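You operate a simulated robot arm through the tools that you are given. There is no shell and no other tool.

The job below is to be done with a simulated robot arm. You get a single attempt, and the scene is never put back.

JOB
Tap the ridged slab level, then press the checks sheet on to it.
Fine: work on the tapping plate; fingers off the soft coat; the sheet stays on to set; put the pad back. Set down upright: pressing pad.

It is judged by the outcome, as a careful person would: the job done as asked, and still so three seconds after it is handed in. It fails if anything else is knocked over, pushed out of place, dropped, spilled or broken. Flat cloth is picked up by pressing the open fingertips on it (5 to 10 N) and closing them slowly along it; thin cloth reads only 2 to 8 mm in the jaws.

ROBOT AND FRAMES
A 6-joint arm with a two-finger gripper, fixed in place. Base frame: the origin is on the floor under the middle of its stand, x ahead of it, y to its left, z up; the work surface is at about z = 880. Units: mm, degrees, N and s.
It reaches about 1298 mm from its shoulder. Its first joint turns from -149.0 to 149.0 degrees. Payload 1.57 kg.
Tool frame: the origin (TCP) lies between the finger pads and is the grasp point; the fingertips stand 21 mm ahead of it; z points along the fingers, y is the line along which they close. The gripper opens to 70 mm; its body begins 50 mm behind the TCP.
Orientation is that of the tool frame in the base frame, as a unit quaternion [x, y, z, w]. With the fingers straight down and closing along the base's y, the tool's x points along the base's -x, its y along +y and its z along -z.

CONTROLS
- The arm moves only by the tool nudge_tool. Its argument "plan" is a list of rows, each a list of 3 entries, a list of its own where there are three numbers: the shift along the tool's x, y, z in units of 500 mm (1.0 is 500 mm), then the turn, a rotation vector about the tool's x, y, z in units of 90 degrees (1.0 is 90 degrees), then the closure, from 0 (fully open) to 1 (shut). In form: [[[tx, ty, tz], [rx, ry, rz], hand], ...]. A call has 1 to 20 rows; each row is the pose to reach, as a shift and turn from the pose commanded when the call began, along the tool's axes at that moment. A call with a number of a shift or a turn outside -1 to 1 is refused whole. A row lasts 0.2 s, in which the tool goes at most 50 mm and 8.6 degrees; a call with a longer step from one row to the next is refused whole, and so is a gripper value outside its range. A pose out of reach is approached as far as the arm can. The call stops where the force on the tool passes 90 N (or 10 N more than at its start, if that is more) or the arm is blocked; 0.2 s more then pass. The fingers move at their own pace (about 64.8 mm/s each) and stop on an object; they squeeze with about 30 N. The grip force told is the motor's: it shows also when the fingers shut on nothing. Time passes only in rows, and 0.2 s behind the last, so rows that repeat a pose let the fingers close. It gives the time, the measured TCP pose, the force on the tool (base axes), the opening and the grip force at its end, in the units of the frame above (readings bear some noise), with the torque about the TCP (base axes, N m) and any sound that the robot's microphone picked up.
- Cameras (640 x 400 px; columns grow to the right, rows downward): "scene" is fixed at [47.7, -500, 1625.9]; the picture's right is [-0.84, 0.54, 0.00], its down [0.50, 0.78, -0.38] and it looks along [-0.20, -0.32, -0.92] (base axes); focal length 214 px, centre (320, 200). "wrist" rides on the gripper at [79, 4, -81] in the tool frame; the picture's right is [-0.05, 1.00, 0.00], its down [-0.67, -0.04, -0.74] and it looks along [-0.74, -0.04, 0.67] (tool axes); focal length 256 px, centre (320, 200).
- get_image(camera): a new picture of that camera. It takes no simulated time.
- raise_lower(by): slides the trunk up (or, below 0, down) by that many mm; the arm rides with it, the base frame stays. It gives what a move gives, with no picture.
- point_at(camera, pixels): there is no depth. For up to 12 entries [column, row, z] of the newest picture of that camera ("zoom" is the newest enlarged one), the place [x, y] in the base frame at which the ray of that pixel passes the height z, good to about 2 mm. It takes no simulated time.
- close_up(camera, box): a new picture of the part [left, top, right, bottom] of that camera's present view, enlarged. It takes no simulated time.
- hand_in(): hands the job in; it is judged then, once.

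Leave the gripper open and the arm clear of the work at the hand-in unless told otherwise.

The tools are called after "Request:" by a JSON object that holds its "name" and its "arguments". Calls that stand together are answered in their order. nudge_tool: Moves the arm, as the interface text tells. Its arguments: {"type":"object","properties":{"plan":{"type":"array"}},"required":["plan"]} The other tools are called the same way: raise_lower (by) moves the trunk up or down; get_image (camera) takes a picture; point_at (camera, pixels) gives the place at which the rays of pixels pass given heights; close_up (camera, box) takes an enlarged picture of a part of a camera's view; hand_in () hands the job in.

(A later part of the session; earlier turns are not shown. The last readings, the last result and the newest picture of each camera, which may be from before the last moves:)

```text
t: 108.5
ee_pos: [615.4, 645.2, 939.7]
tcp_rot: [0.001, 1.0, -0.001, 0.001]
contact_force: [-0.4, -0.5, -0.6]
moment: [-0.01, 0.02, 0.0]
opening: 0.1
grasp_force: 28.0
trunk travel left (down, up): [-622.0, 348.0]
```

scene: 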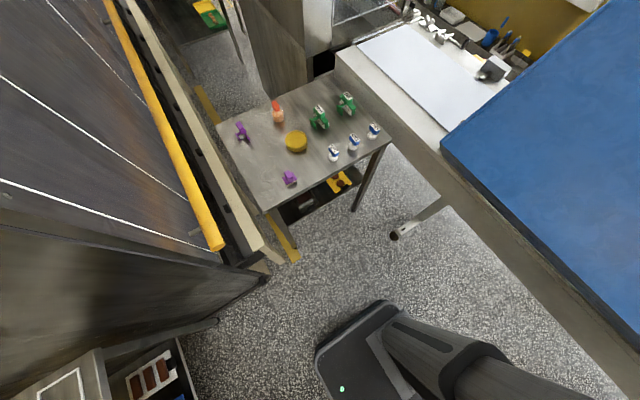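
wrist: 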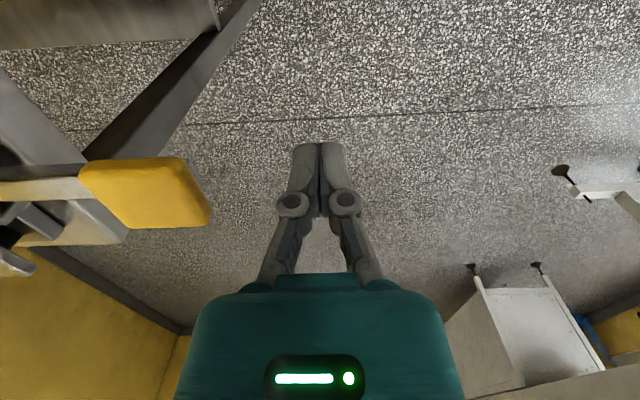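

Request:
{"name": "raise_lower", "arguments": {"by": 107}}

Request:
{"name": "nudge_tool", "arguments": {"plan": [[[-0.05, 0, 0], [0, 0, 0], 0.5], [[-0.1, 0, 0], [0, 0, 0], 0], [[-0.14, 0, 0], [0, 0, 0], 0], [[-0.14, 0, 0], [0, 0, 0], 0]]}}

Request:
{"name": "close_up", "arguments": {"camera": "wrist", "box": [272, 165, 384, 250]}}

Request:
{"name": "close_up", "arguments": {"camera": "wrist", "box": [240, 60, 400, 160]}}

```text
t: 109.9
ee_pos: [615.3, 646.1, 1047.0]
tcp_rot: [0.001, 1.0, 0.0, 0.001]
contact_force: [-0.2, 0.1, 0.3]
moment: [-0.02, 0.01, -0.01]
opening: 0.0
grasp_force: 28.7
trunk travel left (down, up): [-729.0, 241.0]
```

```text
t: 110.9
ee_pos: [685.3, 646.2, 1047.3]
tcp_rot: [0.001, 1.0, 0.0, 0.001]
contact_force: [0.0, 0.4, -0.5]
moment: [-0.01, -0.01, -0.05]
opening: 69.9
grasp_force: 0.0
trunk travel left (down, up): [-729.0, 241.0]
```

```text
4.71 times, centred on (328, 208) of wrist
```

zoom: 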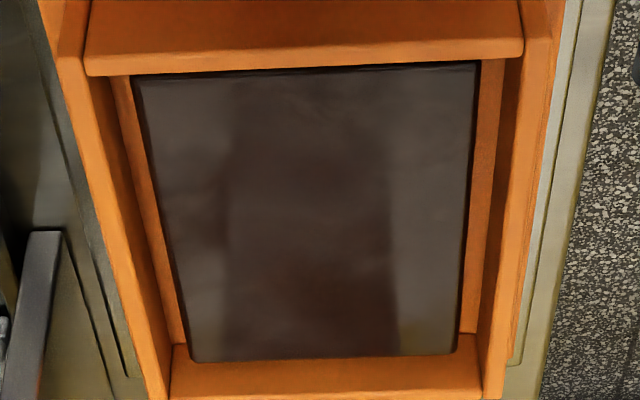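

```text
4.00 times, centred on (320, 110) of wrist
```

zoom: 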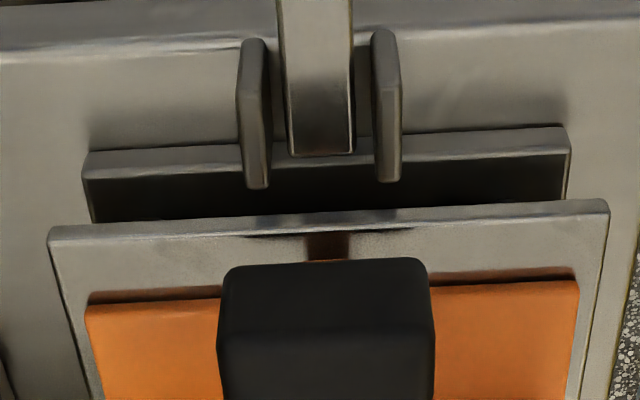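

The slab is now smooth and level. Next, the CHECKS sheet. First I measure the slab and frame precisely from here with a stereo pair.

Request:
{"name": "close_up", "arguments": {"camera": "wrist", "box": [264, 140, 392, 250]}}

Request:
{"name": "nudge_tool", "arguments": {"plan": [[[-0.05, 0, 0], [0, 0, 0], 0], [[-0.1, 0, 0], [0, 0, 0], 0], [[-0.14, 0.02, 0], [0, 0, 0], 0], [[-0.14, 0.02, 0], [0, 0, 0], 0]]}}

Request:
{"name": "get_image", "arguments": {"camera": "wrist"}}

Request:
{"name": "close_up", "arguments": {"camera": "wrist", "box": [230, 40, 390, 180]}}

```text
3.64 times, centred on (328, 195) of wrist
```

zoom: 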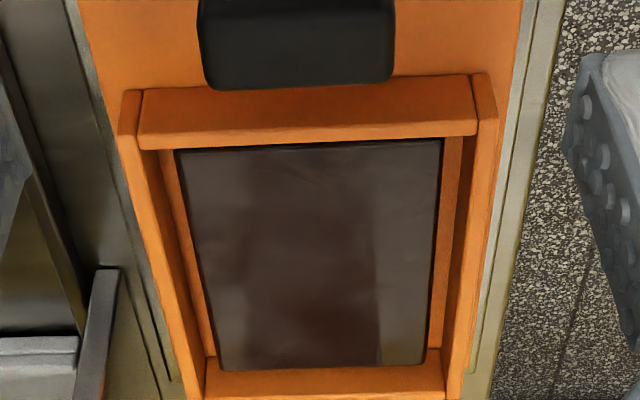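

```text
t: 111.9
ee_pos: [755.4, 656.2, 1046.6]
tcp_rot: [0.001, 1.0, 0.0, 0.0]
contact_force: [-0.3, 0.0, 0.7]
moment: [-0.01, 0.05, -0.01]
opening: 70.0
grasp_force: 0.0
trunk travel left (down, up): [-729.0, 241.0]
```

```text
taken
```

wrist: 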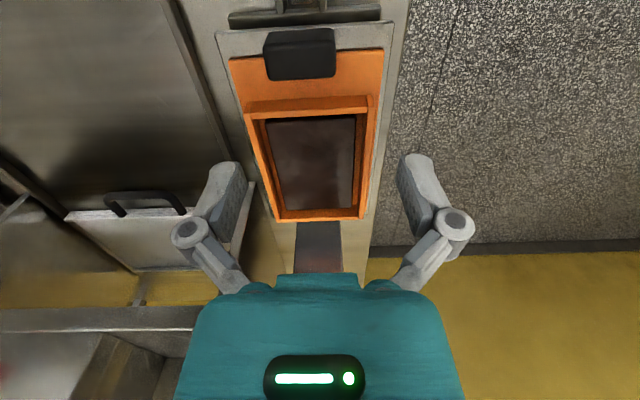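

```text
2.86 times, centred on (310, 110) of wrist
```

zoom: 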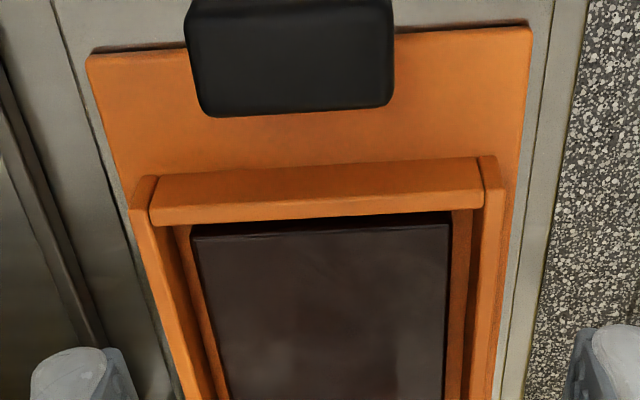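

Request:
{"name": "close_up", "arguments": {"camera": "wrist", "box": [208, 85, 416, 230]}}

```text
2.76 times, centred on (312, 158) of wrist
```

zoom: 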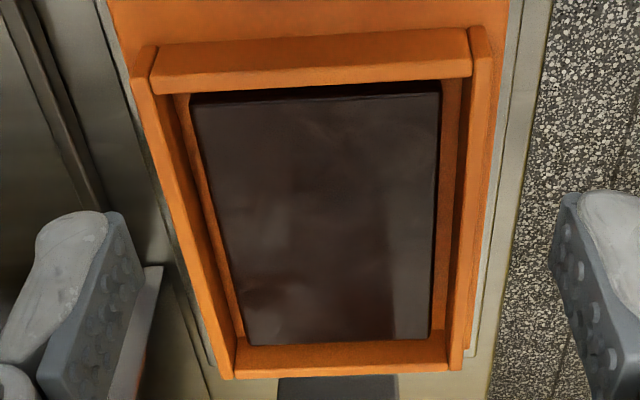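

Request:
{"name": "point_at", "arguments": {"camera": "zoom", "pixels": [[193, 97, 925], [440, 92, 925], [430, 338, 925], [248, 345, 925], [152, 95, 934], [472, 75, 934], [466, 365, 934], [232, 375, 934], [300, 220, 925], [245, 338, 920], [455, 372, 934], [150, 48, 934]]}}

```text
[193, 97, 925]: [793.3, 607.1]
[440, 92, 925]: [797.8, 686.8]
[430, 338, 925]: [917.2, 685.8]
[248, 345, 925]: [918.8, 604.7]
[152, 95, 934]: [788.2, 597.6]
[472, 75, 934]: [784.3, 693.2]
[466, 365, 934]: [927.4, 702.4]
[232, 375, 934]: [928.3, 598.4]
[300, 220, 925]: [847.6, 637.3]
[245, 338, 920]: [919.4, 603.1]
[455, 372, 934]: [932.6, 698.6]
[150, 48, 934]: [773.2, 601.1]
```

Slab: x≈791–918, y≈606–686, top z≈925; frame inside ≈ 788–921 × 599–692, frame top ≈934. The sheet (84 × 124) will fit with ~4 mm margins. Now travel to the CHECKS sheet's block at (798, −30), keeping clear of the machine beam.

Request:
{"name": "nudge_tool", "arguments": {"plan": [[[0.011, -0.09, 0], [0, 0, 0], 0], [[0.022, -0.18, 0], [0, 0, 0], 0], [[0.033, -0.27, 0], [0, 0, 0], 0], [[0.044, -0.36, 0], [0, 0, 0], 0], [[0.055, -0.45, 0], [0, 0, 0], 0], [[0.066, -0.54, 0], [0, 0, 0], 0], [[0.077, -0.63, 0], [0, 0, 0], 0], [[0.088, -0.72, 0], [0, 0, 0], 0], [[0.099, -0.81, 0], [0, 0, 0], 0], [[0.11, -0.9, 0], [0, 0, 0], 0], [[0.11, -0.912, 0], [0, 0, 0], 0]]}}

Request:
{"name": "nudge_tool", "arguments": {"plan": [[[-0.032, -0.075, 0], [0, 0, 0], 0], [[-0.064, -0.15, 0], [0, 0, 0], 0], [[-0.096, -0.225, 0], [0, 0, 0], 0], [[-0.128, -0.3, 0], [0, 0, 0], 0], [[-0.16, -0.375, 0], [0, 0, 0], 0], [[-0.192, -0.45, 0], [0, 0, 0], 0], [[-0.196, -0.46, 0], [0, 0, 0], 0], [[-0.196, -0.46, 0], [0, 0, 0], 0]]}}

Request:
{"name": "raise_lower", "arguments": {"by": -65}}

Request:
{"name": "get_image", "arguments": {"camera": "wrist"}}

```text
t: 114.3
ee_pos: [702.0, 199.0, 1046.5]
tcp_rot: [0.002, 1.0, 0.0, 0.001]
contact_force: [-0.1, -0.3, 0.1]
moment: [-0.01, -0.02, -0.02]
opening: 70.0
grasp_force: 0.1
out of reach, approached as far as the arm can: row 3
trunk travel left (down, up): [-729.0, 241.0]
```

```text
t: 116.1
ee_pos: [797.4, -30.6, 1047.3]
tcp_rot: [0.0, 1.0, -0.001, 0.001]
contact_force: [-0.4, 0.5, -0.2]
moment: [0.0, -0.01, -0.01]
opening: 69.5
grasp_force: 0.1
trunk travel left (down, up): [-729.0, 241.0]
```

```text
t: 117.2
ee_pos: [796.8, -30.9, 982.4]
tcp_rot: [0.001, 1.0, 0.0, 0.0]
contact_force: [0.9, 0.4, 0.3]
moment: [0.03, 0.02, 0.01]
opening: 70.1
grasp_force: 0.0
trunk travel left (down, up): [-664.0, 306.0]
```

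```text
taken
```

wrist: 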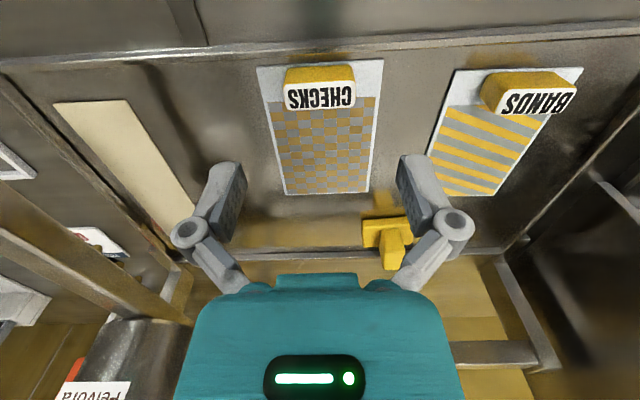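

Over the sheet. Check the block and sheet corners from here.

Request:
{"name": "close_up", "arguments": {"camera": "wrist", "box": [240, 50, 400, 150]}}

Request:
{"name": "point_at", "arguments": {"camera": "wrist", "pixels": [[258, 67, 881], [383, 60, 881], [369, 192, 881], [285, 195, 881], [284, 82, 908], [350, 79, 908], [353, 106, 908], [286, 109, 908]]}}

```text
4.00 times, centred on (320, 100) of wrist
```

zoom: 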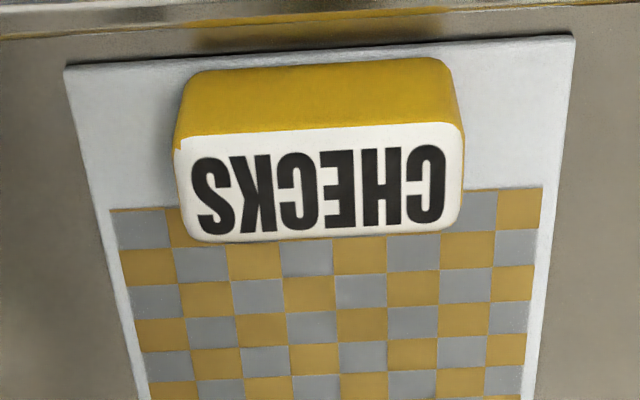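

```text
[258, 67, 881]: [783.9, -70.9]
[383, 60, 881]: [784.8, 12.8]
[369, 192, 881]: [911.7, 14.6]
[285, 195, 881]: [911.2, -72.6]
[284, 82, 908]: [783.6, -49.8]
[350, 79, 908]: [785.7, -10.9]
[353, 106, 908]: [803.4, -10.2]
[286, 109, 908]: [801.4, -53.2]
```

Block centre ≈ (796, −31). Lower 50 mm, look, then the remaining 18 mm.

Request:
{"name": "raise_lower", "arguments": {"by": -50}}

Request:
{"name": "get_image", "arguments": {"camera": "wrist"}}

Request:
{"name": "close_up", "arguments": {"camera": "wrist", "box": [200, 80, 440, 230]}}

```text
t: 118.1
ee_pos: [798.1, -30.9, 932.7]
tcp_rot: [0.001, 1.0, 0.0, 0.0]
contact_force: [-0.4, 0.0, 0.8]
moment: [-0.01, -0.02, -0.02]
opening: 70.0
grasp_force: 0.1
trunk travel left (down, up): [-614.0, 356.0]
```

```text
taken
```

wrist: 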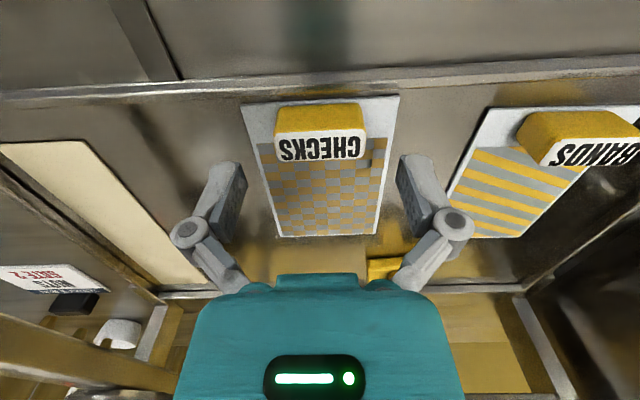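

```text
2.67 times, centred on (320, 155) of wrist
```

zoom: 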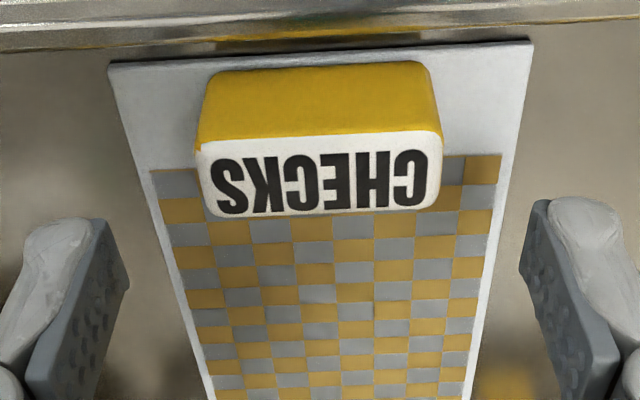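

Alignment in x matches the earlier well-centred grasp. Lower 18 mm.

Request:
{"name": "raise_lower", "arguments": {"by": -18}}

Request:
{"name": "close_up", "arguments": {"camera": "wrist", "box": [200, 80, 440, 230]}}

```text
t: 118.7
ee_pos: [797.3, -30.9, 914.2]
tcp_rot: [0.001, 1.0, 0.001, 0.002]
contact_force: [0.5, 0.2, -0.9]
moment: [0.02, -0.01, 0.03]
opening: 69.9
grasp_force: 0.1
trunk travel left (down, up): [-596.0, 374.0]
```

```text
2.67 times, centred on (320, 155) of wrist
```

zoom: 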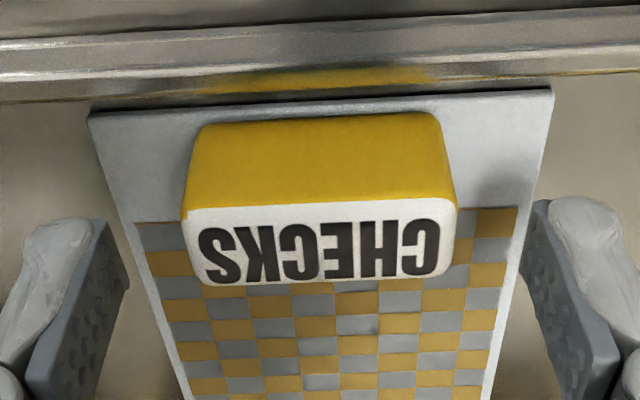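

Close the fingers gradually on the block.

Request:
{"name": "nudge_tool", "arguments": {"plan": [[[0, 0, 0], [0, 0, 0], 0.15], [[0, 0, 0], [0, 0, 0], 0.25], [[0, 0, 0], [0, 0, 0], 0.32], [[0, 0, 0], [0, 0, 0], 0.4], [[0, 0, 0], [0, 0, 0], 0.7], [[0, 0, 0], [0, 0, 0], 1], [[0, 0, 0], [0, 0, 0], 1]]}}

Request:
{"name": "get_image", "arguments": {"camera": "wrist"}}

```text
t: 120.3
ee_pos: [797.8, -30.5, 915.0]
tcp_rot: [0.001, 1.0, 0.0, 0.001]
contact_force: [1.1, 0.2, 3.4]
moment: [0.02, -0.06, -0.01]
opening: 42.9
grasp_force: 30.1
trunk travel left (down, up): [-596.0, 374.0]
```

```text
taken
```

wrist: 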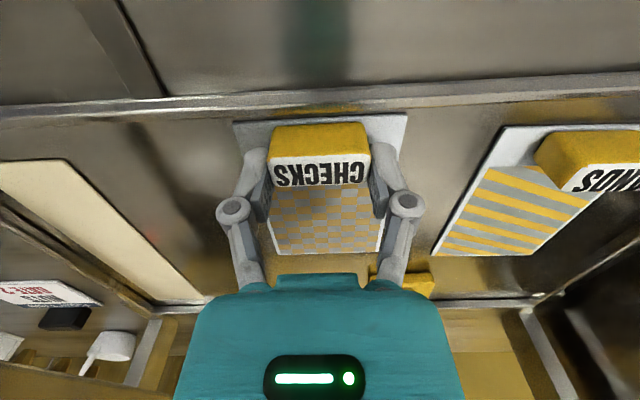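

Gripped (42.9 mm). Lift 10 mm and check that the sheet comes with it evenly.

Request:
{"name": "raise_lower", "arguments": {"by": 10}}

Request:
{"name": "get_image", "arguments": {"camera": "wrist"}}

```text
t: 120.9
ee_pos: [797.4, -30.0, 924.0]
tcp_rot: [0.001, 1.0, 0.0, 0.001]
contact_force: [-1.1, -0.1, -0.5]
moment: [0.0, 0.01, -0.02]
opening: 42.7
grasp_force: 30.2
trunk travel left (down, up): [-606.0, 364.0]
```

```text
taken
```

wrist: 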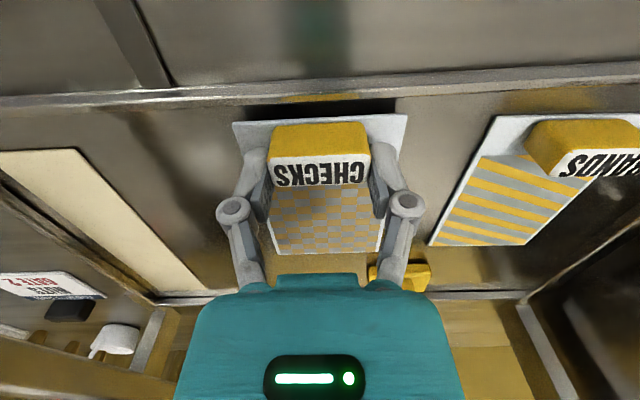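

The sheet lifts flat. Raise 105 mm more, then carry it back and across, keeping x≤700 past the machine.

Request:
{"name": "raise_lower", "arguments": {"by": 105}}

Request:
{"name": "nudge_tool", "arguments": {"plan": [[[0.02, 0.02, 0], [0, 0, 0], 1], [[0.06, 0.06, 0], [0, 0, 0], 1], [[0.1, 0.12, 0], [0, 0, 0], 1], [[0.14, 0.18, 0], [0, 0, 0], 1], [[0.18, 0.24, 0], [0, 0, 0], 1], [[0.2, 0.31, 0], [0, 0, 0], 1], [[0.21, 0.38, 0], [0, 0, 0], 1], [[0.215, 0.45, 0], [0, 0, 0], 1], [[0.215, 0.52, 0], [0, 0, 0], 1], [[0.215, 0.59, 0], [0, 0, 0], 1], [[0.215, 0.66, 0], [0, 0, 0], 1], [[0.215, 0.73, 0], [0, 0, 0], 1], [[0.215, 0.8, 0], [0, 0, 0], 1], [[0.215, 0.86, 0], [0, 0, 0], 1], [[0.215, 0.91, 0], [0, 0, 0], 1], [[0.215, 0.94, 0], [0, 0, 0], 1], [[0.215, 0.94, 0], [0, 0, 0], 1]]}}

Request:
{"name": "get_image", "arguments": {"camera": "wrist"}}

```text
t: 122.3
ee_pos: [796.6, -30.7, 1029.6]
tcp_rot: [0.001, 1.0, 0.0, 0.0]
contact_force: [0.3, 0.2, 0.2]
moment: [0.02, 0.01, 0.0]
opening: 42.9
grasp_force: 30.0
trunk travel left (down, up): [-711.0, 259.0]
```

```text
t: 125.9
ee_pos: [691.5, 438.1, 1028.1]
tcp_rot: [0.001, 1.0, 0.0, 0.001]
contact_force: [-0.2, -0.1, -0.7]
moment: [0.02, 0.01, -0.06]
opening: 42.9
grasp_force: 29.8
trunk travel left (down, up): [-711.0, 259.0]
```

```text
taken
```

wrist: 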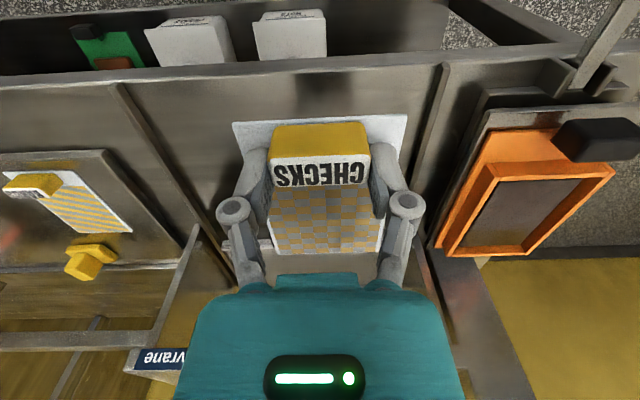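

Carrying fine. Continue to y≈646 at x≈691.

Request:
{"name": "nudge_tool", "arguments": {"plan": [[[0, 0.02, 0], [0, 0, 0], 1], [[0, 0.07, 0], [0, 0, 0], 1], [[0, 0.13, 0], [0, 0, 0], 1], [[0, 0.19, 0], [0, 0, 0], 1], [[0, 0.25, 0], [0, 0, 0], 1], [[0, 0.31, 0], [0, 0, 0], 1], [[0, 0.36, 0], [0, 0, 0], 1], [[0, 0.4, 0], [0, 0, 0], 1], [[0, 0.416, 0], [0, 0, 0], 1], [[0, 0.416, 0], [0, 0, 0], 1]]}}

Request:
{"name": "get_image", "arguments": {"camera": "wrist"}}

```text
t: 128.1
ee_pos: [692.2, 648.1, 1028.6]
tcp_rot: [0.001, 1.0, 0.0, 0.001]
contact_force: [0.4, -1.0, -0.2]
moment: [-0.02, 0.0, 0.0]
opening: 42.6
grasp_force: 29.8
trunk travel left (down, up): [-711.0, 259.0]
```

```text
taken
```

wrist: 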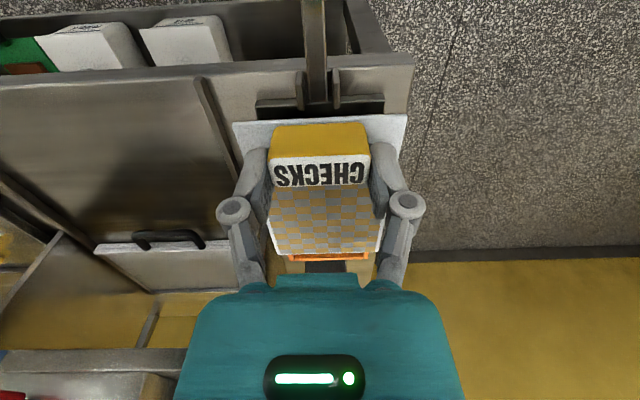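

Now forward over the mould to x≈805, still high.

Request:
{"name": "nudge_tool", "arguments": {"plan": [[[-0.02, -0.001, 0], [0, 0, 0], 1], [[-0.06, -0.002, 0], [0, 0, 0], 1], [[-0.11, -0.003, 0], [0, 0, 0], 1], [[-0.16, -0.004, 0], [0, 0, 0], 1], [[-0.2, -0.004, 0], [0, 0, 0], 1], [[-0.226, -0.004, 0], [0, 0, 0], 1], [[-0.226, -0.004, 0], [0, 0, 0], 1]]}}

Request:
{"name": "raise_lower", "arguments": {"by": -45}}

Request:
{"name": "get_image", "arguments": {"camera": "wrist"}}

Request:
{"name": "close_up", "arguments": {"camera": "wrist", "box": [200, 90, 440, 270]}}

```text
t: 129.7
ee_pos: [804.4, 645.3, 1030.0]
tcp_rot: [0.001, 1.0, 0.001, 0.001]
contact_force: [-0.9, -0.1, -0.2]
moment: [0.01, 0.01, 0.02]
opening: 42.9
grasp_force: 30.3
trunk travel left (down, up): [-711.0, 259.0]
```

```text
t: 130.6
ee_pos: [805.1, 644.9, 984.4]
tcp_rot: [0.001, 1.0, 0.0, 0.0]
contact_force: [-0.6, 0.2, -0.4]
moment: [-0.05, 0.01, 0.0]
opening: 43.0
grasp_force: 30.4
trunk travel left (down, up): [-666.0, 304.0]
```

```text
taken
```

wrist: 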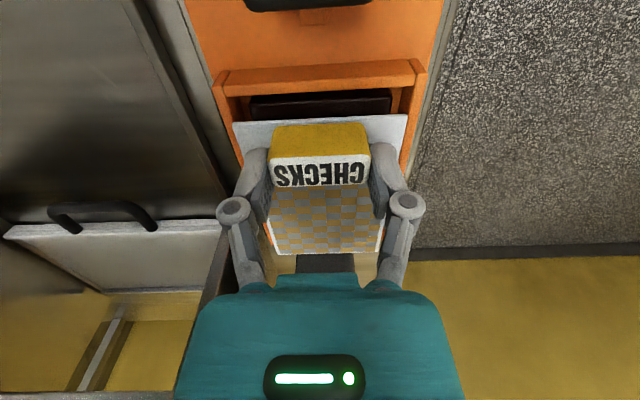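

```text
2.22 times, centred on (320, 180) of wrist
```

zoom: 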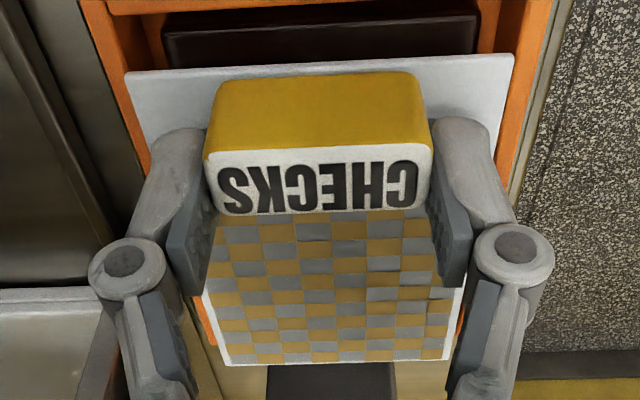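

I'll compare the sheet's corners (z≈951) with the frame's (z≈934) before lowering.

Request:
{"name": "point_at", "arguments": {"camera": "zoom", "pixels": [[126, 75, 951], [513, 55, 951], [445, 358, 951], [228, 365, 951]]}}

Request:
{"name": "close_up", "arguments": {"camera": "wrist", "box": [200, 40, 440, 190]}}

```text
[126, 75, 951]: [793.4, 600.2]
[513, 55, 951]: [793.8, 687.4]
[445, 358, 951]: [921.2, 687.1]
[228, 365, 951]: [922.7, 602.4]
```

```text
2.67 times, centred on (320, 115) of wrist
```

zoom: 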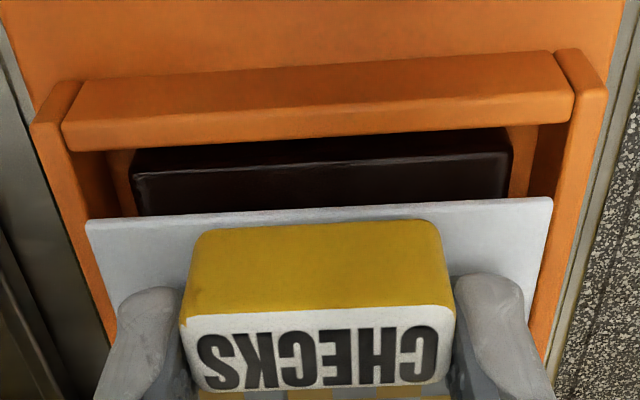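

Request:
{"name": "point_at", "arguments": {"camera": "zoom", "pixels": [[63, 150, 934], [575, 120, 934], [80, 85, 934], [556, 52, 934], [32, 125, 934], [607, 95, 934], [133, 178, 925], [512, 152, 925], [105, 325, 934], [548, 330, 934]]}}

```text
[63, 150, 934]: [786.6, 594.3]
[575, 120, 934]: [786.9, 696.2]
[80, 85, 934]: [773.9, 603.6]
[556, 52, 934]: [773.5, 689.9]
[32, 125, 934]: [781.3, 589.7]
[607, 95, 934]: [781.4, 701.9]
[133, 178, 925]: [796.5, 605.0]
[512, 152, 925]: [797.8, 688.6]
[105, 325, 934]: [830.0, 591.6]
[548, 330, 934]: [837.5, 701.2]
```

Sheet centre (858, 644) versus slab centre (857.5, 646.8): shift +2.2 mm in y, then lower 20 mm.

Request:
{"name": "nudge_tool", "arguments": {"plan": [[[0, 0.0022, 0], [0, 0, 0], 1], [[0, 0.0044, 0], [0, 0, 0], 1], [[0, 0.0044, 0], [0, 0, 0], 1]]}}

Request:
{"name": "raise_lower", "arguments": {"by": -18}}

Request:
{"name": "get_image", "arguments": {"camera": "wrist"}}

Request:
{"name": "close_up", "arguments": {"camera": "wrist", "box": [200, 90, 440, 270]}}

```text
t: 131.4
ee_pos: [805.3, 647.2, 984.0]
tcp_rot: [0.002, 1.0, 0.0, 0.001]
contact_force: [0.2, 0.9, 0.0]
moment: [0.02, 0.0, 0.01]
opening: 42.6
grasp_force: 30.4
trunk travel left (down, up): [-666.0, 304.0]
```

```text
t: 132.0
ee_pos: [805.1, 647.3, 965.6]
tcp_rot: [0.001, 1.0, -0.001, 0.0]
contact_force: [0.2, -0.3, -0.8]
moment: [0.04, 0.04, -0.01]
opening: 43.0
grasp_force: 30.0
trunk travel left (down, up): [-648.0, 322.0]
```

```text
taken
```

wrist: 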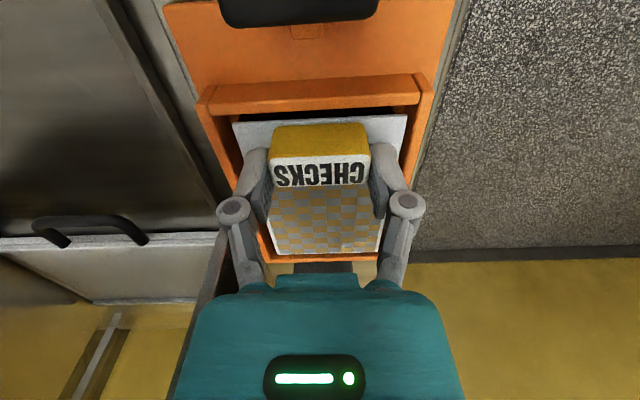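

```text
2.22 times, centred on (320, 180) of wrist
```

zoom: 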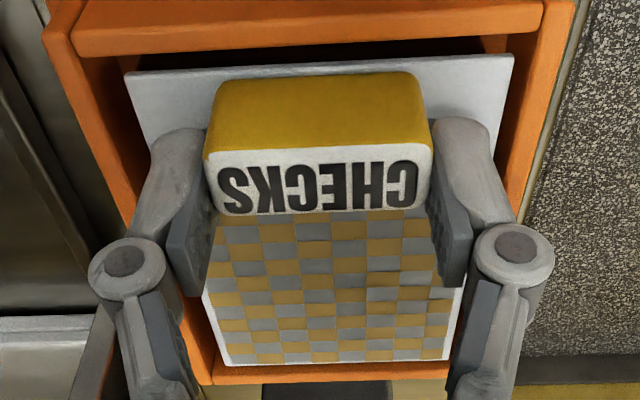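

The sheet is centred inside the frame. Ease down: 4 mm, then small steps, watching for first contact.

Request:
{"name": "raise_lower", "arguments": {"by": -4}}

Request:
{"name": "raise_lower", "arguments": {"by": -1.5}}

Request:
{"name": "raise_lower", "arguments": {"by": -1}}

```text
t: 132.5
ee_pos: [804.3, 646.0, 964.3]
tcp_rot: [0.001, 1.0, 0.0, 0.001]
contact_force: [4.0, 3.0, 17.4]
moment: [0.05, -0.26, 0.07]
opening: 43.1
grasp_force: 29.8
trunk travel left (down, up): [-644.0, 326.0]
```

```text
t: 133.1
ee_pos: [804.5, 646.4, 961.9]
tcp_rot: [0.001, 1.0, 0.001, 0.002]
contact_force: [3.1, 3.7, 18.9]
moment: [0.07, -0.05, 0.01]
opening: 43.3
grasp_force: 30.1
trunk travel left (down, up): [-642.0, 328.0]
```

```text
t: 133.6
ee_pos: [803.5, 647.7, 962.0]
tcp_rot: [0.001, 1.0, 0.001, 0.001]
contact_force: [1.0, 1.4, 18.9]
moment: [0.03, 0.0, 0.07]
opening: 42.9
grasp_force: 30.1
trunk travel left (down, up): [-641.0, 329.0]
```

Contact came a bit earlier than expected (sheet at ≈930, about 18 N). Relieve 2 mm and look before opening.

Request:
{"name": "raise_lower", "arguments": {"by": 2}}

Request:
{"name": "get_image", "arguments": {"camera": "wrist"}}

Request:
{"name": "close_up", "arguments": {"camera": "wrist", "box": [200, 90, 440, 270]}}

```text
t: 134.1
ee_pos: [805.9, 647.0, 962.0]
tcp_rot: [0.001, 1.0, 0.0, 0.001]
contact_force: [-0.9, 0.3, 2.7]
moment: [0.04, 0.08, 0.02]
opening: 42.7
grasp_force: 30.0
trunk travel left (down, up): [-643.0, 327.0]
```

```text
taken
```

wrist: 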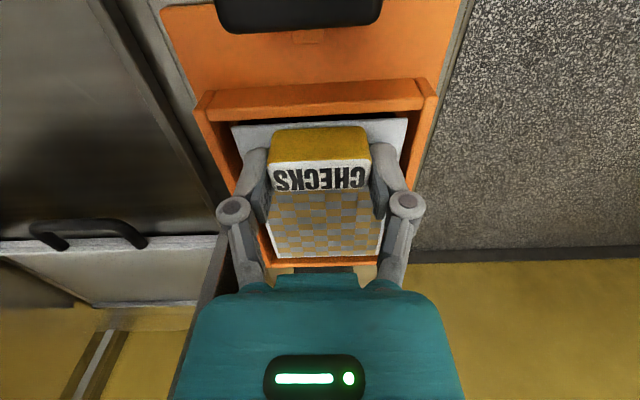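

```text
2.22 times, centred on (320, 180) of wrist
```

zoom: 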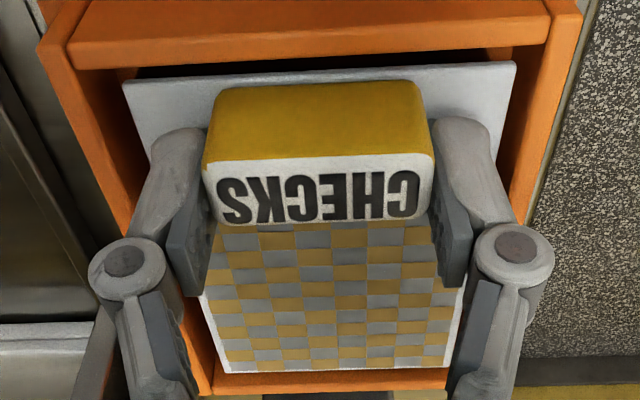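

The sheet lies inside the frame on the slab. Open gently to ~58 mm and rise straight up.

Request:
{"name": "nudge_tool", "arguments": {"plan": [[[0, 0, 0], [0, 0, 0], 0.36], [[0, 0, 0], [0, 0, 0], 0.3], [[0, 0, 0], [0, 0, 0], 0.24], [[0, 0, 0], [0, 0, 0], 0.18], [[0, 0, 0], [0, 0, 0], 0.15], [[0, 0, 0], [0, 0, 0], 0.15]]}}

Request:
{"name": "raise_lower", "arguments": {"by": 20}}

Request:
{"name": "get_image", "arguments": {"camera": "wrist"}}

```text
t: 135.5
ee_pos: [804.3, 648.7, 960.7]
tcp_rot: [0.001, 1.0, 0.0, 0.001]
contact_force: [-0.2, -0.3, -0.1]
moment: [-0.02, -0.03, -0.01]
opening: 59.5
grasp_force: 0.1
trunk travel left (down, up): [-643.0, 327.0]
```

```text
t: 136.2
ee_pos: [804.8, 647.4, 981.0]
tcp_rot: [0.001, 1.0, 0.0, 0.0]
contact_force: [-0.2, 0.0, 0.2]
moment: [0.01, 0.01, 0.0]
opening: 59.5
grasp_force: 0.0
trunk travel left (down, up): [-663.0, 307.0]
```

```text
taken
```

wrist: 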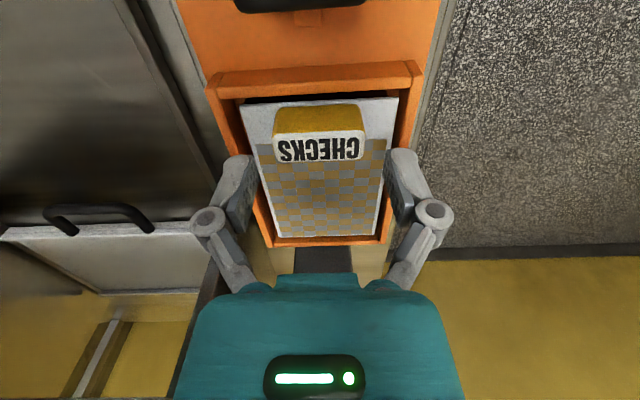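

Sheet placed and released. Raise another 65 mm and check its alignment from above.

Request:
{"name": "raise_lower", "arguments": {"by": 65}}

Request:
{"name": "nudge_tool", "arguments": {"plan": [[[0.05, 0, 0], [0, 0, 0], 0], [[0.1, 0, 0], [0, 0, 0], 0], [[0.1, 0, 0], [0, 0, 0], 0]]}}

Request:
{"name": "close_up", "arguments": {"camera": "wrist", "box": [208, 85, 416, 230]}}

Request:
{"name": "point_at", "arguments": {"camera": "zoom", "pixels": [[160, 100, 928], [460, 90, 928], [430, 330, 928], [240, 340, 928]]}}

```text
t: 137.2
ee_pos: [804.6, 647.6, 1046.0]
tcp_rot: [0.001, 1.0, -0.001, 0.001]
contact_force: [0.1, 0.4, 0.1]
moment: [0.01, -0.05, 0.02]
opening: 59.4
grasp_force: 0.0
trunk travel left (down, up): [-728.0, 242.0]
```

```text
t: 138.0
ee_pos: [755.2, 648.0, 1046.3]
tcp_rot: [0.001, 1.0, -0.001, 0.001]
contact_force: [0.0, 0.2, 0.4]
moment: [-0.01, -0.04, -0.04]
opening: 70.1
grasp_force: 0.1
trunk travel left (down, up): [-728.0, 242.0]
```

```text
2.76 times, centred on (312, 158) of wrist
```

zoom: 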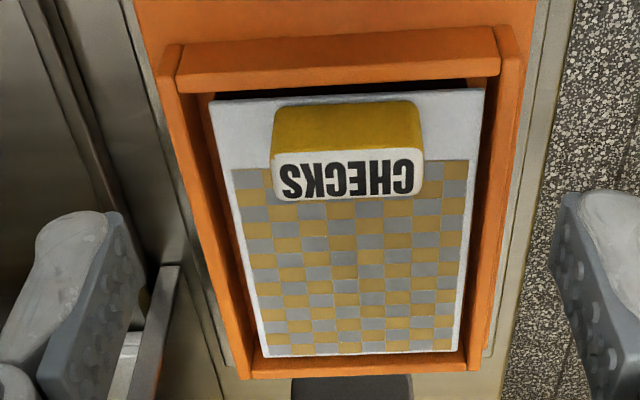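

```text
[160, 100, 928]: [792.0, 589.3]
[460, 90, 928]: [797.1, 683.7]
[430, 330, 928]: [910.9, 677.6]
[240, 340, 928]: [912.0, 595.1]
```

Request:
{"name": "point_at", "arguments": {"camera": "zoom", "pixels": [[210, 102, 930], [485, 90, 930], [456, 348, 930], [264, 357, 930], [285, 160, 955], [423, 155, 955], [275, 198, 955], [418, 190, 955]]}}

```text
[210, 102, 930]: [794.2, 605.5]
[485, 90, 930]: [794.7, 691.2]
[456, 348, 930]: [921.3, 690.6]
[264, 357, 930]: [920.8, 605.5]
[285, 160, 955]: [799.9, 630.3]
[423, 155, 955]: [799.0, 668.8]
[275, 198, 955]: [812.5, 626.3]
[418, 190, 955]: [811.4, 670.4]
```

The sheet covers the slab evenly: x 794–921, y 605–691. Now fetch the pad: retreat to x≈690, travel to y≈168, then on to the pad.

Request:
{"name": "nudge_tool", "arguments": {"plan": [[[0.07, 0, 0], [0, 0, 0], 0], [[0.13, -0.05, 0], [0, 0, 0], 0], [[0.13, -0.14, 0], [0, 0, 0], 0], [[0.13, -0.23, 0], [0, 0, 0], 0], [[0.13, -0.32, 0], [0, 0, 0], 0], [[0.13, -0.41, 0], [0, 0, 0], 0], [[0.13, -0.5, 0], [0, 0, 0], 0], [[0.13, -0.59, 0], [0, 0, 0], 0], [[0.13, -0.68, 0], [0, 0, 0], 0], [[0.13, -0.77, 0], [0, 0, 0], 0], [[0.13, -0.86, 0], [0, 0, 0], 0], [[0.13, -0.95, 0], [0, 0, 0], 0], [[0.13, -0.96, 0], [0, 0, 0], 0]]}}

Request:
{"name": "nudge_tool", "arguments": {"plan": [[[-0.04, -0.07, 0], [0, 0, 0], 0], [[-0.08, -0.14, 0], [0, 0, 0], 0], [[-0.14, -0.2, 0], [0, 0, 0], 0], [[-0.2, -0.24, 0], [0, 0, 0], 0], [[-0.28, -0.26, 0], [0, 0, 0], 0], [[-0.36, -0.26, 0], [0, 0, 0], 0], [[-0.42, -0.26, 0], [0, 0, 0], 0], [[-0.42, -0.26, 0], [0, 0, 0], 0]]}}

Request:
{"name": "get_image", "arguments": {"camera": "wrist"}}

```text
t: 140.8
ee_pos: [687.7, 167.0, 1046.9]
tcp_rot: [0.001, 1.0, 0.0, 0.002]
contact_force: [-0.6, -0.4, 0.0]
moment: [0.01, 0.04, -0.01]
opening: 70.0
grasp_force: 0.1
trunk travel left (down, up): [-728.0, 242.0]
```

```text
t: 142.6
ee_pos: [896.6, 36.7, 1046.2]
tcp_rot: [0.0, 1.0, 0.0, 0.002]
contact_force: [0.4, 0.1, -0.2]
moment: [0.0, -0.02, 0.01]
opening: 70.2
grasp_force: 0.1
trunk travel left (down, up): [-728.0, 242.0]
```

```text
taken
```

wrist: 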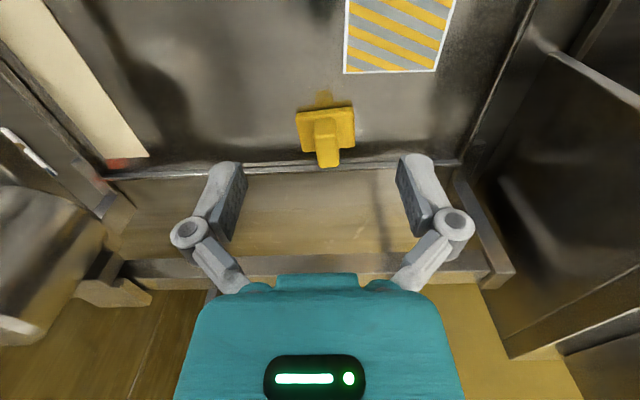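

The pad is at (325,130). I'll zoom and measure it from here.

Request:
{"name": "close_up", "arguments": {"camera": "wrist", "box": [264, 90, 376, 175]}}

Request:
{"name": "point_at", "arguments": {"camera": "zoom", "pixels": [[320, 200, 890]]}}

```text
4.71 times, centred on (320, 132) of wrist
```

zoom: 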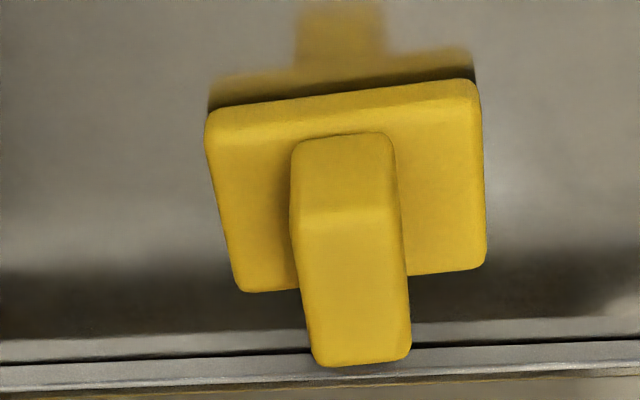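

```text
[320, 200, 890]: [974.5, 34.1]
```

Request:
{"name": "point_at", "arguments": {"camera": "zoom", "pixels": [[298, 212, 924], [402, 204, 924], [318, 363, 924], [409, 356, 924], [243, 290, 894], [485, 265, 894], [207, 118, 880], [474, 86, 880], [212, 150, 894], [480, 120, 894]]}}

```text
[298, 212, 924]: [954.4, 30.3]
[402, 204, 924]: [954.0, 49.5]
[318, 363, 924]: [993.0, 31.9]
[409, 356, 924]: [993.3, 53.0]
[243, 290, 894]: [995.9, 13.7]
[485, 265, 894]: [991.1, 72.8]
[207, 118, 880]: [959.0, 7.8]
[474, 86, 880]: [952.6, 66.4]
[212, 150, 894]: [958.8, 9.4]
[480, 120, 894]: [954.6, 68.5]
```

Pad yaw ≈ +4.7°, post centre ≈ (974, 41), base top ≈895, post top ≈925. Move over it with that yaw and fingers at ~50 mm, then lower to 960.

Request:
{"name": "nudge_tool", "arguments": {"plan": [[[-0.05, 0.003, 0], [0, 0, -0.02], 0.29], [[-0.1, 0.006, 0], [0, 0, -0.04], 0.29], [[-0.154, 0.0086, 0], [0, 0, -0.052], 0.29], [[-0.154, 0.0086, 0], [0, 0, -0.052], 0.29]]}}

Request:
{"name": "raise_lower", "arguments": {"by": -86}}

Request:
{"name": "get_image", "arguments": {"camera": "wrist"}}

Request:
{"name": "close_up", "arguments": {"camera": "wrist", "box": [200, 60, 440, 210]}}

```text
t: 143.6
ee_pos: [976.3, 41.0, 1047.0]
tcp_rot: [-0.04, 0.999, 0.0, 0.001]
contact_force: [0.1, -0.4, -0.2]
moment: [0.03, 0.03, 0.02]
opening: 49.9
grasp_force: 0.1
trunk travel left (down, up): [-728.0, 242.0]
```

```text
t: 144.8
ee_pos: [976.8, 39.0, 961.3]
tcp_rot: [-0.04, 0.999, -0.001, 0.001]
contact_force: [-0.4, -0.2, 1.0]
moment: [-0.02, -0.01, 0.0]
opening: 49.6
grasp_force: 0.0
trunk travel left (down, up): [-642.0, 328.0]
```

```text
taken
```

wrist: 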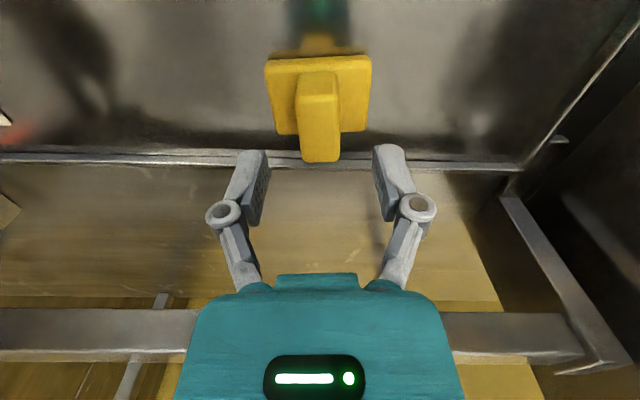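

```text
2.67 times, centred on (320, 135) of wrist
```

zoom: 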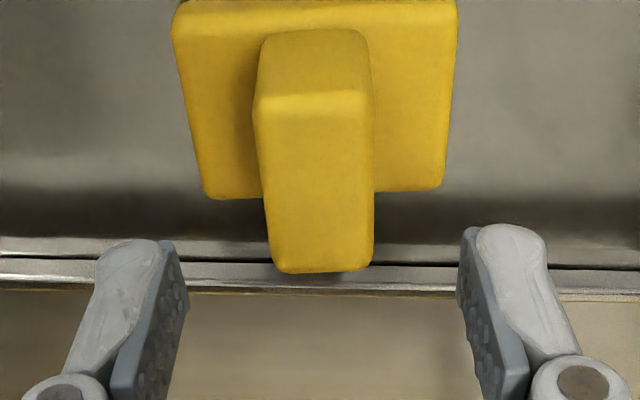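

Request:
{"name": "point_at", "arguments": {"camera": "zoom", "pixels": [[256, 98, 924], [373, 94, 924], [272, 270, 924], [371, 266, 924], [208, 198, 894], [444, 187, 894], [176, 40, 894], [457, 28, 894]]}}

```text
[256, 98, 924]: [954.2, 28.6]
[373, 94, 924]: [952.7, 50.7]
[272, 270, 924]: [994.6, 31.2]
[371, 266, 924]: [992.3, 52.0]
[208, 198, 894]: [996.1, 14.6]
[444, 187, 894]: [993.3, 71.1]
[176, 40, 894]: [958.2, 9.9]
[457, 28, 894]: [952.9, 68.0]
```

Centred well. Lower 39 mm (tips at ≈901, just above the pad's base) and grip.

Request:
{"name": "raise_lower", "arguments": {"by": -25}}

Request:
{"name": "raise_lower", "arguments": {"by": -14}}

Request:
{"name": "close_up", "arguments": {"camera": "wrist", "box": [200, 80, 440, 230]}}

```text
t: 145.5
ee_pos: [976.5, 40.0, 935.6]
tcp_rot: [-0.04, 0.999, 0.001, 0.001]
contact_force: [-0.4, -0.5, 0.2]
moment: [-0.02, -0.02, -0.01]
opening: 49.7
grasp_force: 0.1
trunk travel left (down, up): [-617.0, 353.0]
```

```text
t: 146.1
ee_pos: [976.6, 39.5, 921.5]
tcp_rot: [-0.04, 0.999, 0.001, 0.001]
contact_force: [-0.5, -0.5, 0.4]
moment: [0.02, 0.0, 0.01]
opening: 49.7
grasp_force: 0.1
trunk travel left (down, up): [-603.0, 367.0]
```

```text
2.67 times, centred on (320, 155) of wrist
```

zoom: 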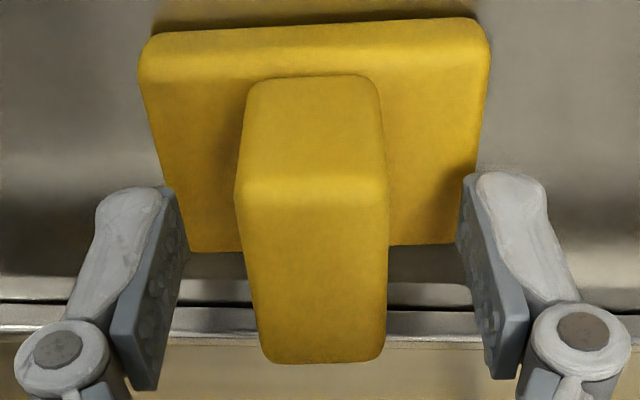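

Close the fingers on the post.

Request:
{"name": "nudge_tool", "arguments": {"plan": [[[0, 0, 0], [0, 0, 0], 0.45], [[0, 0, 0], [0, 0, 0], 0.6], [[0, 0, 0], [0, 0, 0], 0.68], [[0, 0, 0], [0, 0, 0], 0.8], [[0, 0, 0], [0, 0, 0], 1], [[0, 0, 0], [0, 0, 0], 1]]}}

Request:
{"name": "raise_lower", "arguments": {"by": 6}}

Request:
{"name": "get_image", "arguments": {"camera": "wrist"}}

```text
t: 147.5
ee_pos: [977.3, 40.3, 921.4]
tcp_rot: [-0.04, 0.999, 0.0, 0.001]
contact_force: [0.2, -0.3, 0.4]
moment: [0.01, -0.01, -0.02]
opening: 21.1
grasp_force: 30.0
trunk travel left (down, up): [-603.0, 367.0]
```

```text
t: 148.1
ee_pos: [976.5, 40.3, 927.8]
tcp_rot: [-0.04, 0.999, 0.0, 0.001]
contact_force: [0.5, -0.9, -0.8]
moment: [0.02, 0.01, 0.01]
opening: 21.4
grasp_force: 30.2
trunk travel left (down, up): [-609.0, 361.0]
```

```text
taken
```

wrist: 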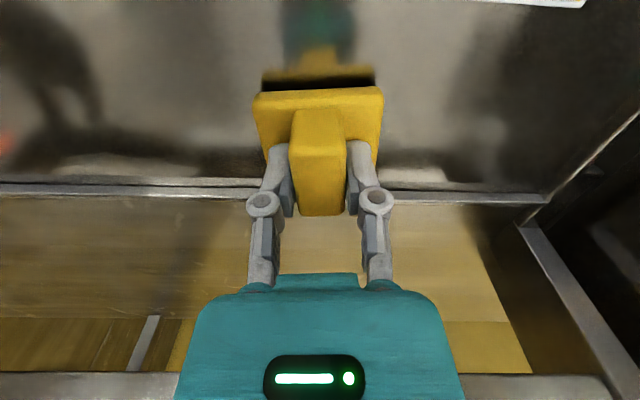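

The pad is held (21.4 mm). Lift it 125 mm, then carry it back and across by the same safe route, turning the hand to yaw 0.

Request:
{"name": "raise_lower", "arguments": {"by": 122}}

Request:
{"name": "nudge_tool", "arguments": {"plan": [[[0.06, 0.03, 0], [0, 0, 0.01], 1], [[0.13, 0.07, 0], [0, 0, 0.02], 1], [[0.2, 0.12, 0], [0, 0, 0.03], 1], [[0.27, 0.17, 0], [0, 0, 0.04], 1], [[0.34, 0.22, 0], [0, 0, 0.051], 1], [[0.41, 0.27, 0], [0, 0, 0.051], 1], [[0.48, 0.32, 0], [0, 0, 0.051], 1], [[0.53, 0.355, 0], [0, 0, 0.051], 1], [[0.5455, 0.365, 0], [0, 0, 0.051], 1], [[0.5455, 0.365, 0], [0, 0, 0.051], 1]]}}

Request:
{"name": "nudge_tool", "arguments": {"plan": [[[0, 0.04, 0], [0, 0, 0], 1], [[0, 0.12, 0], [0, 0, 0], 1], [[0, 0.2, 0], [0, 0, 0], 1], [[0, 0.28, 0], [0, 0, 0], 1], [[0, 0.36, 0], [0, 0, 0], 1], [[0, 0.44, 0], [0, 0, 0], 1], [[0, 0.52, 0], [0, 0, 0], 1], [[0, 0.6, 0], [0, 0, 0], 1], [[0, 0.68, 0], [0, 0, 0], 1], [[0, 0.76, 0], [0, 0, 0], 1], [[0, 0.83, 0], [0, 0, 0], 1], [[0, 0.88, 0], [0, 0, 0], 1], [[0, 0.88, 0], [0, 0, 0], 1]]}}

Request:
{"name": "get_image", "arguments": {"camera": "wrist"}}

```text
t: 149.6
ee_pos: [976.2, 40.8, 1049.7]
tcp_rot: [-0.04, 0.999, -0.001, 0.001]
contact_force: [0.1, -0.2, -1.4]
moment: [-0.03, 0.02, 0.07]
opening: 21.1
grasp_force: 30.1
trunk travel left (down, up): [-731.0, 239.0]
```

```text
t: 151.8
ee_pos: [690.3, 198.3, 1050.1]
tcp_rot: [0.0, 1.0, 0.0, 0.001]
contact_force: [-1.4, -0.4, -0.4]
moment: [0.0, 0.01, 0.01]
opening: 21.3
grasp_force: 30.4
trunk travel left (down, up): [-731.0, 239.0]
```

```text
t: 154.6
ee_pos: [689.7, 639.7, 1048.9]
tcp_rot: [0.0, 1.0, 0.0, 0.001]
contact_force: [-0.3, 0.0, -1.4]
moment: [0.0, 0.0, -0.03]
opening: 21.5
grasp_force: 30.3
trunk travel left (down, up): [-731.0, 239.0]
```

```text
taken
```

wrist: 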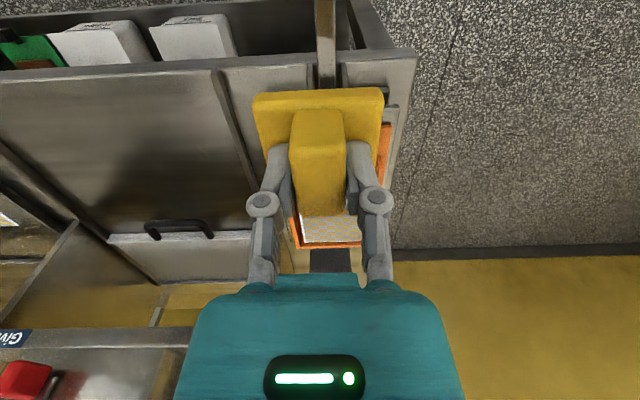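

Pad held steady. Go forward over the sheet's middle (871, 648) and lower until the pad is just above the sheet.

Request:
{"name": "nudge_tool", "arguments": {"plan": [[[-0.05, 0.002, 0], [0, 0, 0], 1], [[-0.12, 0.006, 0], [0, 0, 0], 1], [[-0.19, 0.01, 0], [0, 0, 0], 1], [[-0.26, 0.014, 0], [0, 0, 0], 1], [[-0.32, 0.016, 0], [0, 0, 0], 1], [[-0.363, 0.016, 0], [0, 0, 0], 1], [[-0.363, 0.016, 0], [0, 0, 0], 1]]}}

Request:
{"name": "raise_lower", "arguments": {"by": -60}}

Request:
{"name": "get_image", "arguments": {"camera": "wrist"}}

Request:
{"name": "close_up", "arguments": {"camera": "wrist", "box": [180, 0, 460, 220]}}

```text
t: 156.2
ee_pos: [869.0, 648.0, 1049.6]
tcp_rot: [0.0, 1.0, 0.001, 0.002]
contact_force: [0.2, 0.4, -1.0]
moment: [-0.01, -0.02, 0.0]
opening: 21.0
grasp_force: 30.2
trunk travel left (down, up): [-731.0, 239.0]
```

```text
t: 157.2
ee_pos: [870.0, 647.8, 990.1]
tcp_rot: [0.0, 1.0, 0.0, 0.0]
contact_force: [0.4, -0.1, -1.4]
moment: [-0.01, 0.0, 0.0]
opening: 21.2
grasp_force: 30.1
trunk travel left (down, up): [-671.0, 299.0]
```

```text
taken
```

wrist: 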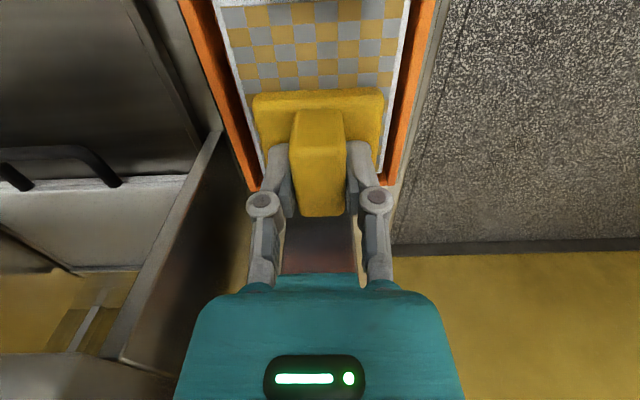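

```text
1.82 times, centred on (320, 110) of wrist
```

zoom: 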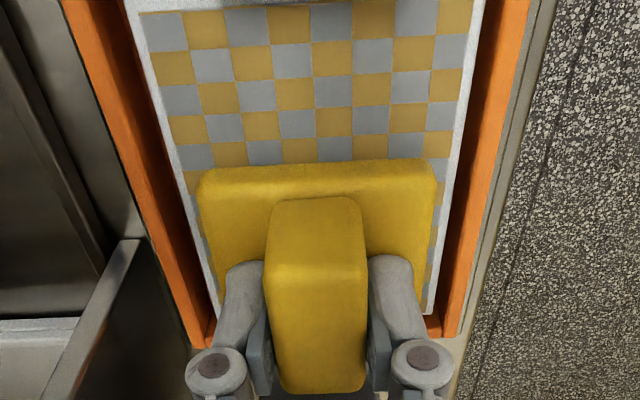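

The pad is over the sheet, centred. Lower 14 mm, then 2 mm steps to a press of ~15 N.

Request:
{"name": "raise_lower", "arguments": {"by": -14}}

Request:
{"name": "raise_lower", "arguments": {"by": -2}}

Request:
{"name": "raise_lower", "arguments": {"by": -2}}

```text
t: 157.8
ee_pos: [869.9, 648.6, 975.2]
tcp_rot: [-0.001, 1.0, 0.0, 0.001]
contact_force: [0.2, 0.5, -0.3]
moment: [-0.01, -0.01, 0.01]
opening: 20.9
grasp_force: 30.4
trunk travel left (down, up): [-657.0, 313.0]
```

```text
t: 158.3
ee_pos: [869.4, 647.5, 974.4]
tcp_rot: [0.0, 1.0, 0.0, 0.001]
contact_force: [-0.4, 0.6, 6.9]
moment: [0.0, 0.0, 0.0]
opening: 21.2
grasp_force: 29.9
trunk travel left (down, up): [-655.0, 315.0]
```

```text
t: 158.9
ee_pos: [869.5, 647.7, 973.9]
tcp_rot: [0.0, 1.0, 0.001, 0.002]
contact_force: [5.7, 4.6, 22.4]
moment: [0.11, 0.01, 0.0]
opening: 21.1
grasp_force: 30.0
trunk travel left (down, up): [-653.0, 317.0]
```

22 N on the middle. Hold a second, then lift 8 mm and press the other areas in turn.

Request:
{"name": "nudge_tool", "arguments": {"plan": [[[0, 0, 0], [0, 0, 0], 1], [[0, 0, 0], [0, 0, 0], 1], [[0, 0, 0], [0, 0, 0], 1], [[0, 0, 0], [0, 0, 0], 1], [[0, 0, 0], [0, 0, 0], 1]]}}

Request:
{"name": "raise_lower", "arguments": {"by": 10}}

Request:
{"name": "get_image", "arguments": {"camera": "wrist"}}

```text
t: 160.1
ee_pos: [867.7, 646.9, 974.1]
tcp_rot: [0.001, 1.0, 0.0, 0.0]
contact_force: [0.1, 0.8, 20.0]
moment: [-0.01, 0.12, -0.01]
opening: 20.9
grasp_force: 29.9
trunk travel left (down, up): [-653.0, 317.0]
```

```text
t: 160.7
ee_pos: [870.8, 648.2, 981.6]
tcp_rot: [0.0, 1.0, 0.0, 0.001]
contact_force: [0.1, 0.4, -1.5]
moment: [0.0, 0.04, 0.0]
opening: 21.4
grasp_force: 30.4
trunk travel left (down, up): [-663.0, 307.0]
```

```text
taken
```

wrist: 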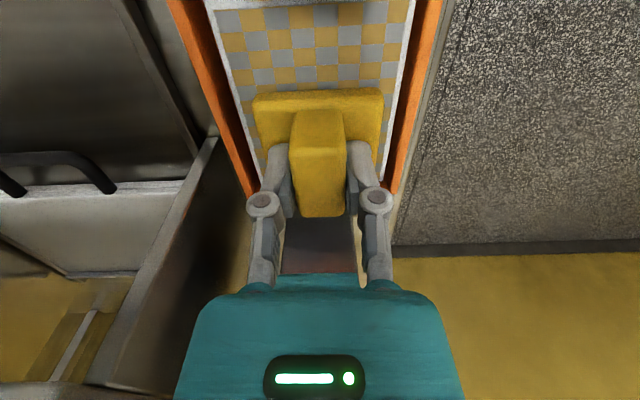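

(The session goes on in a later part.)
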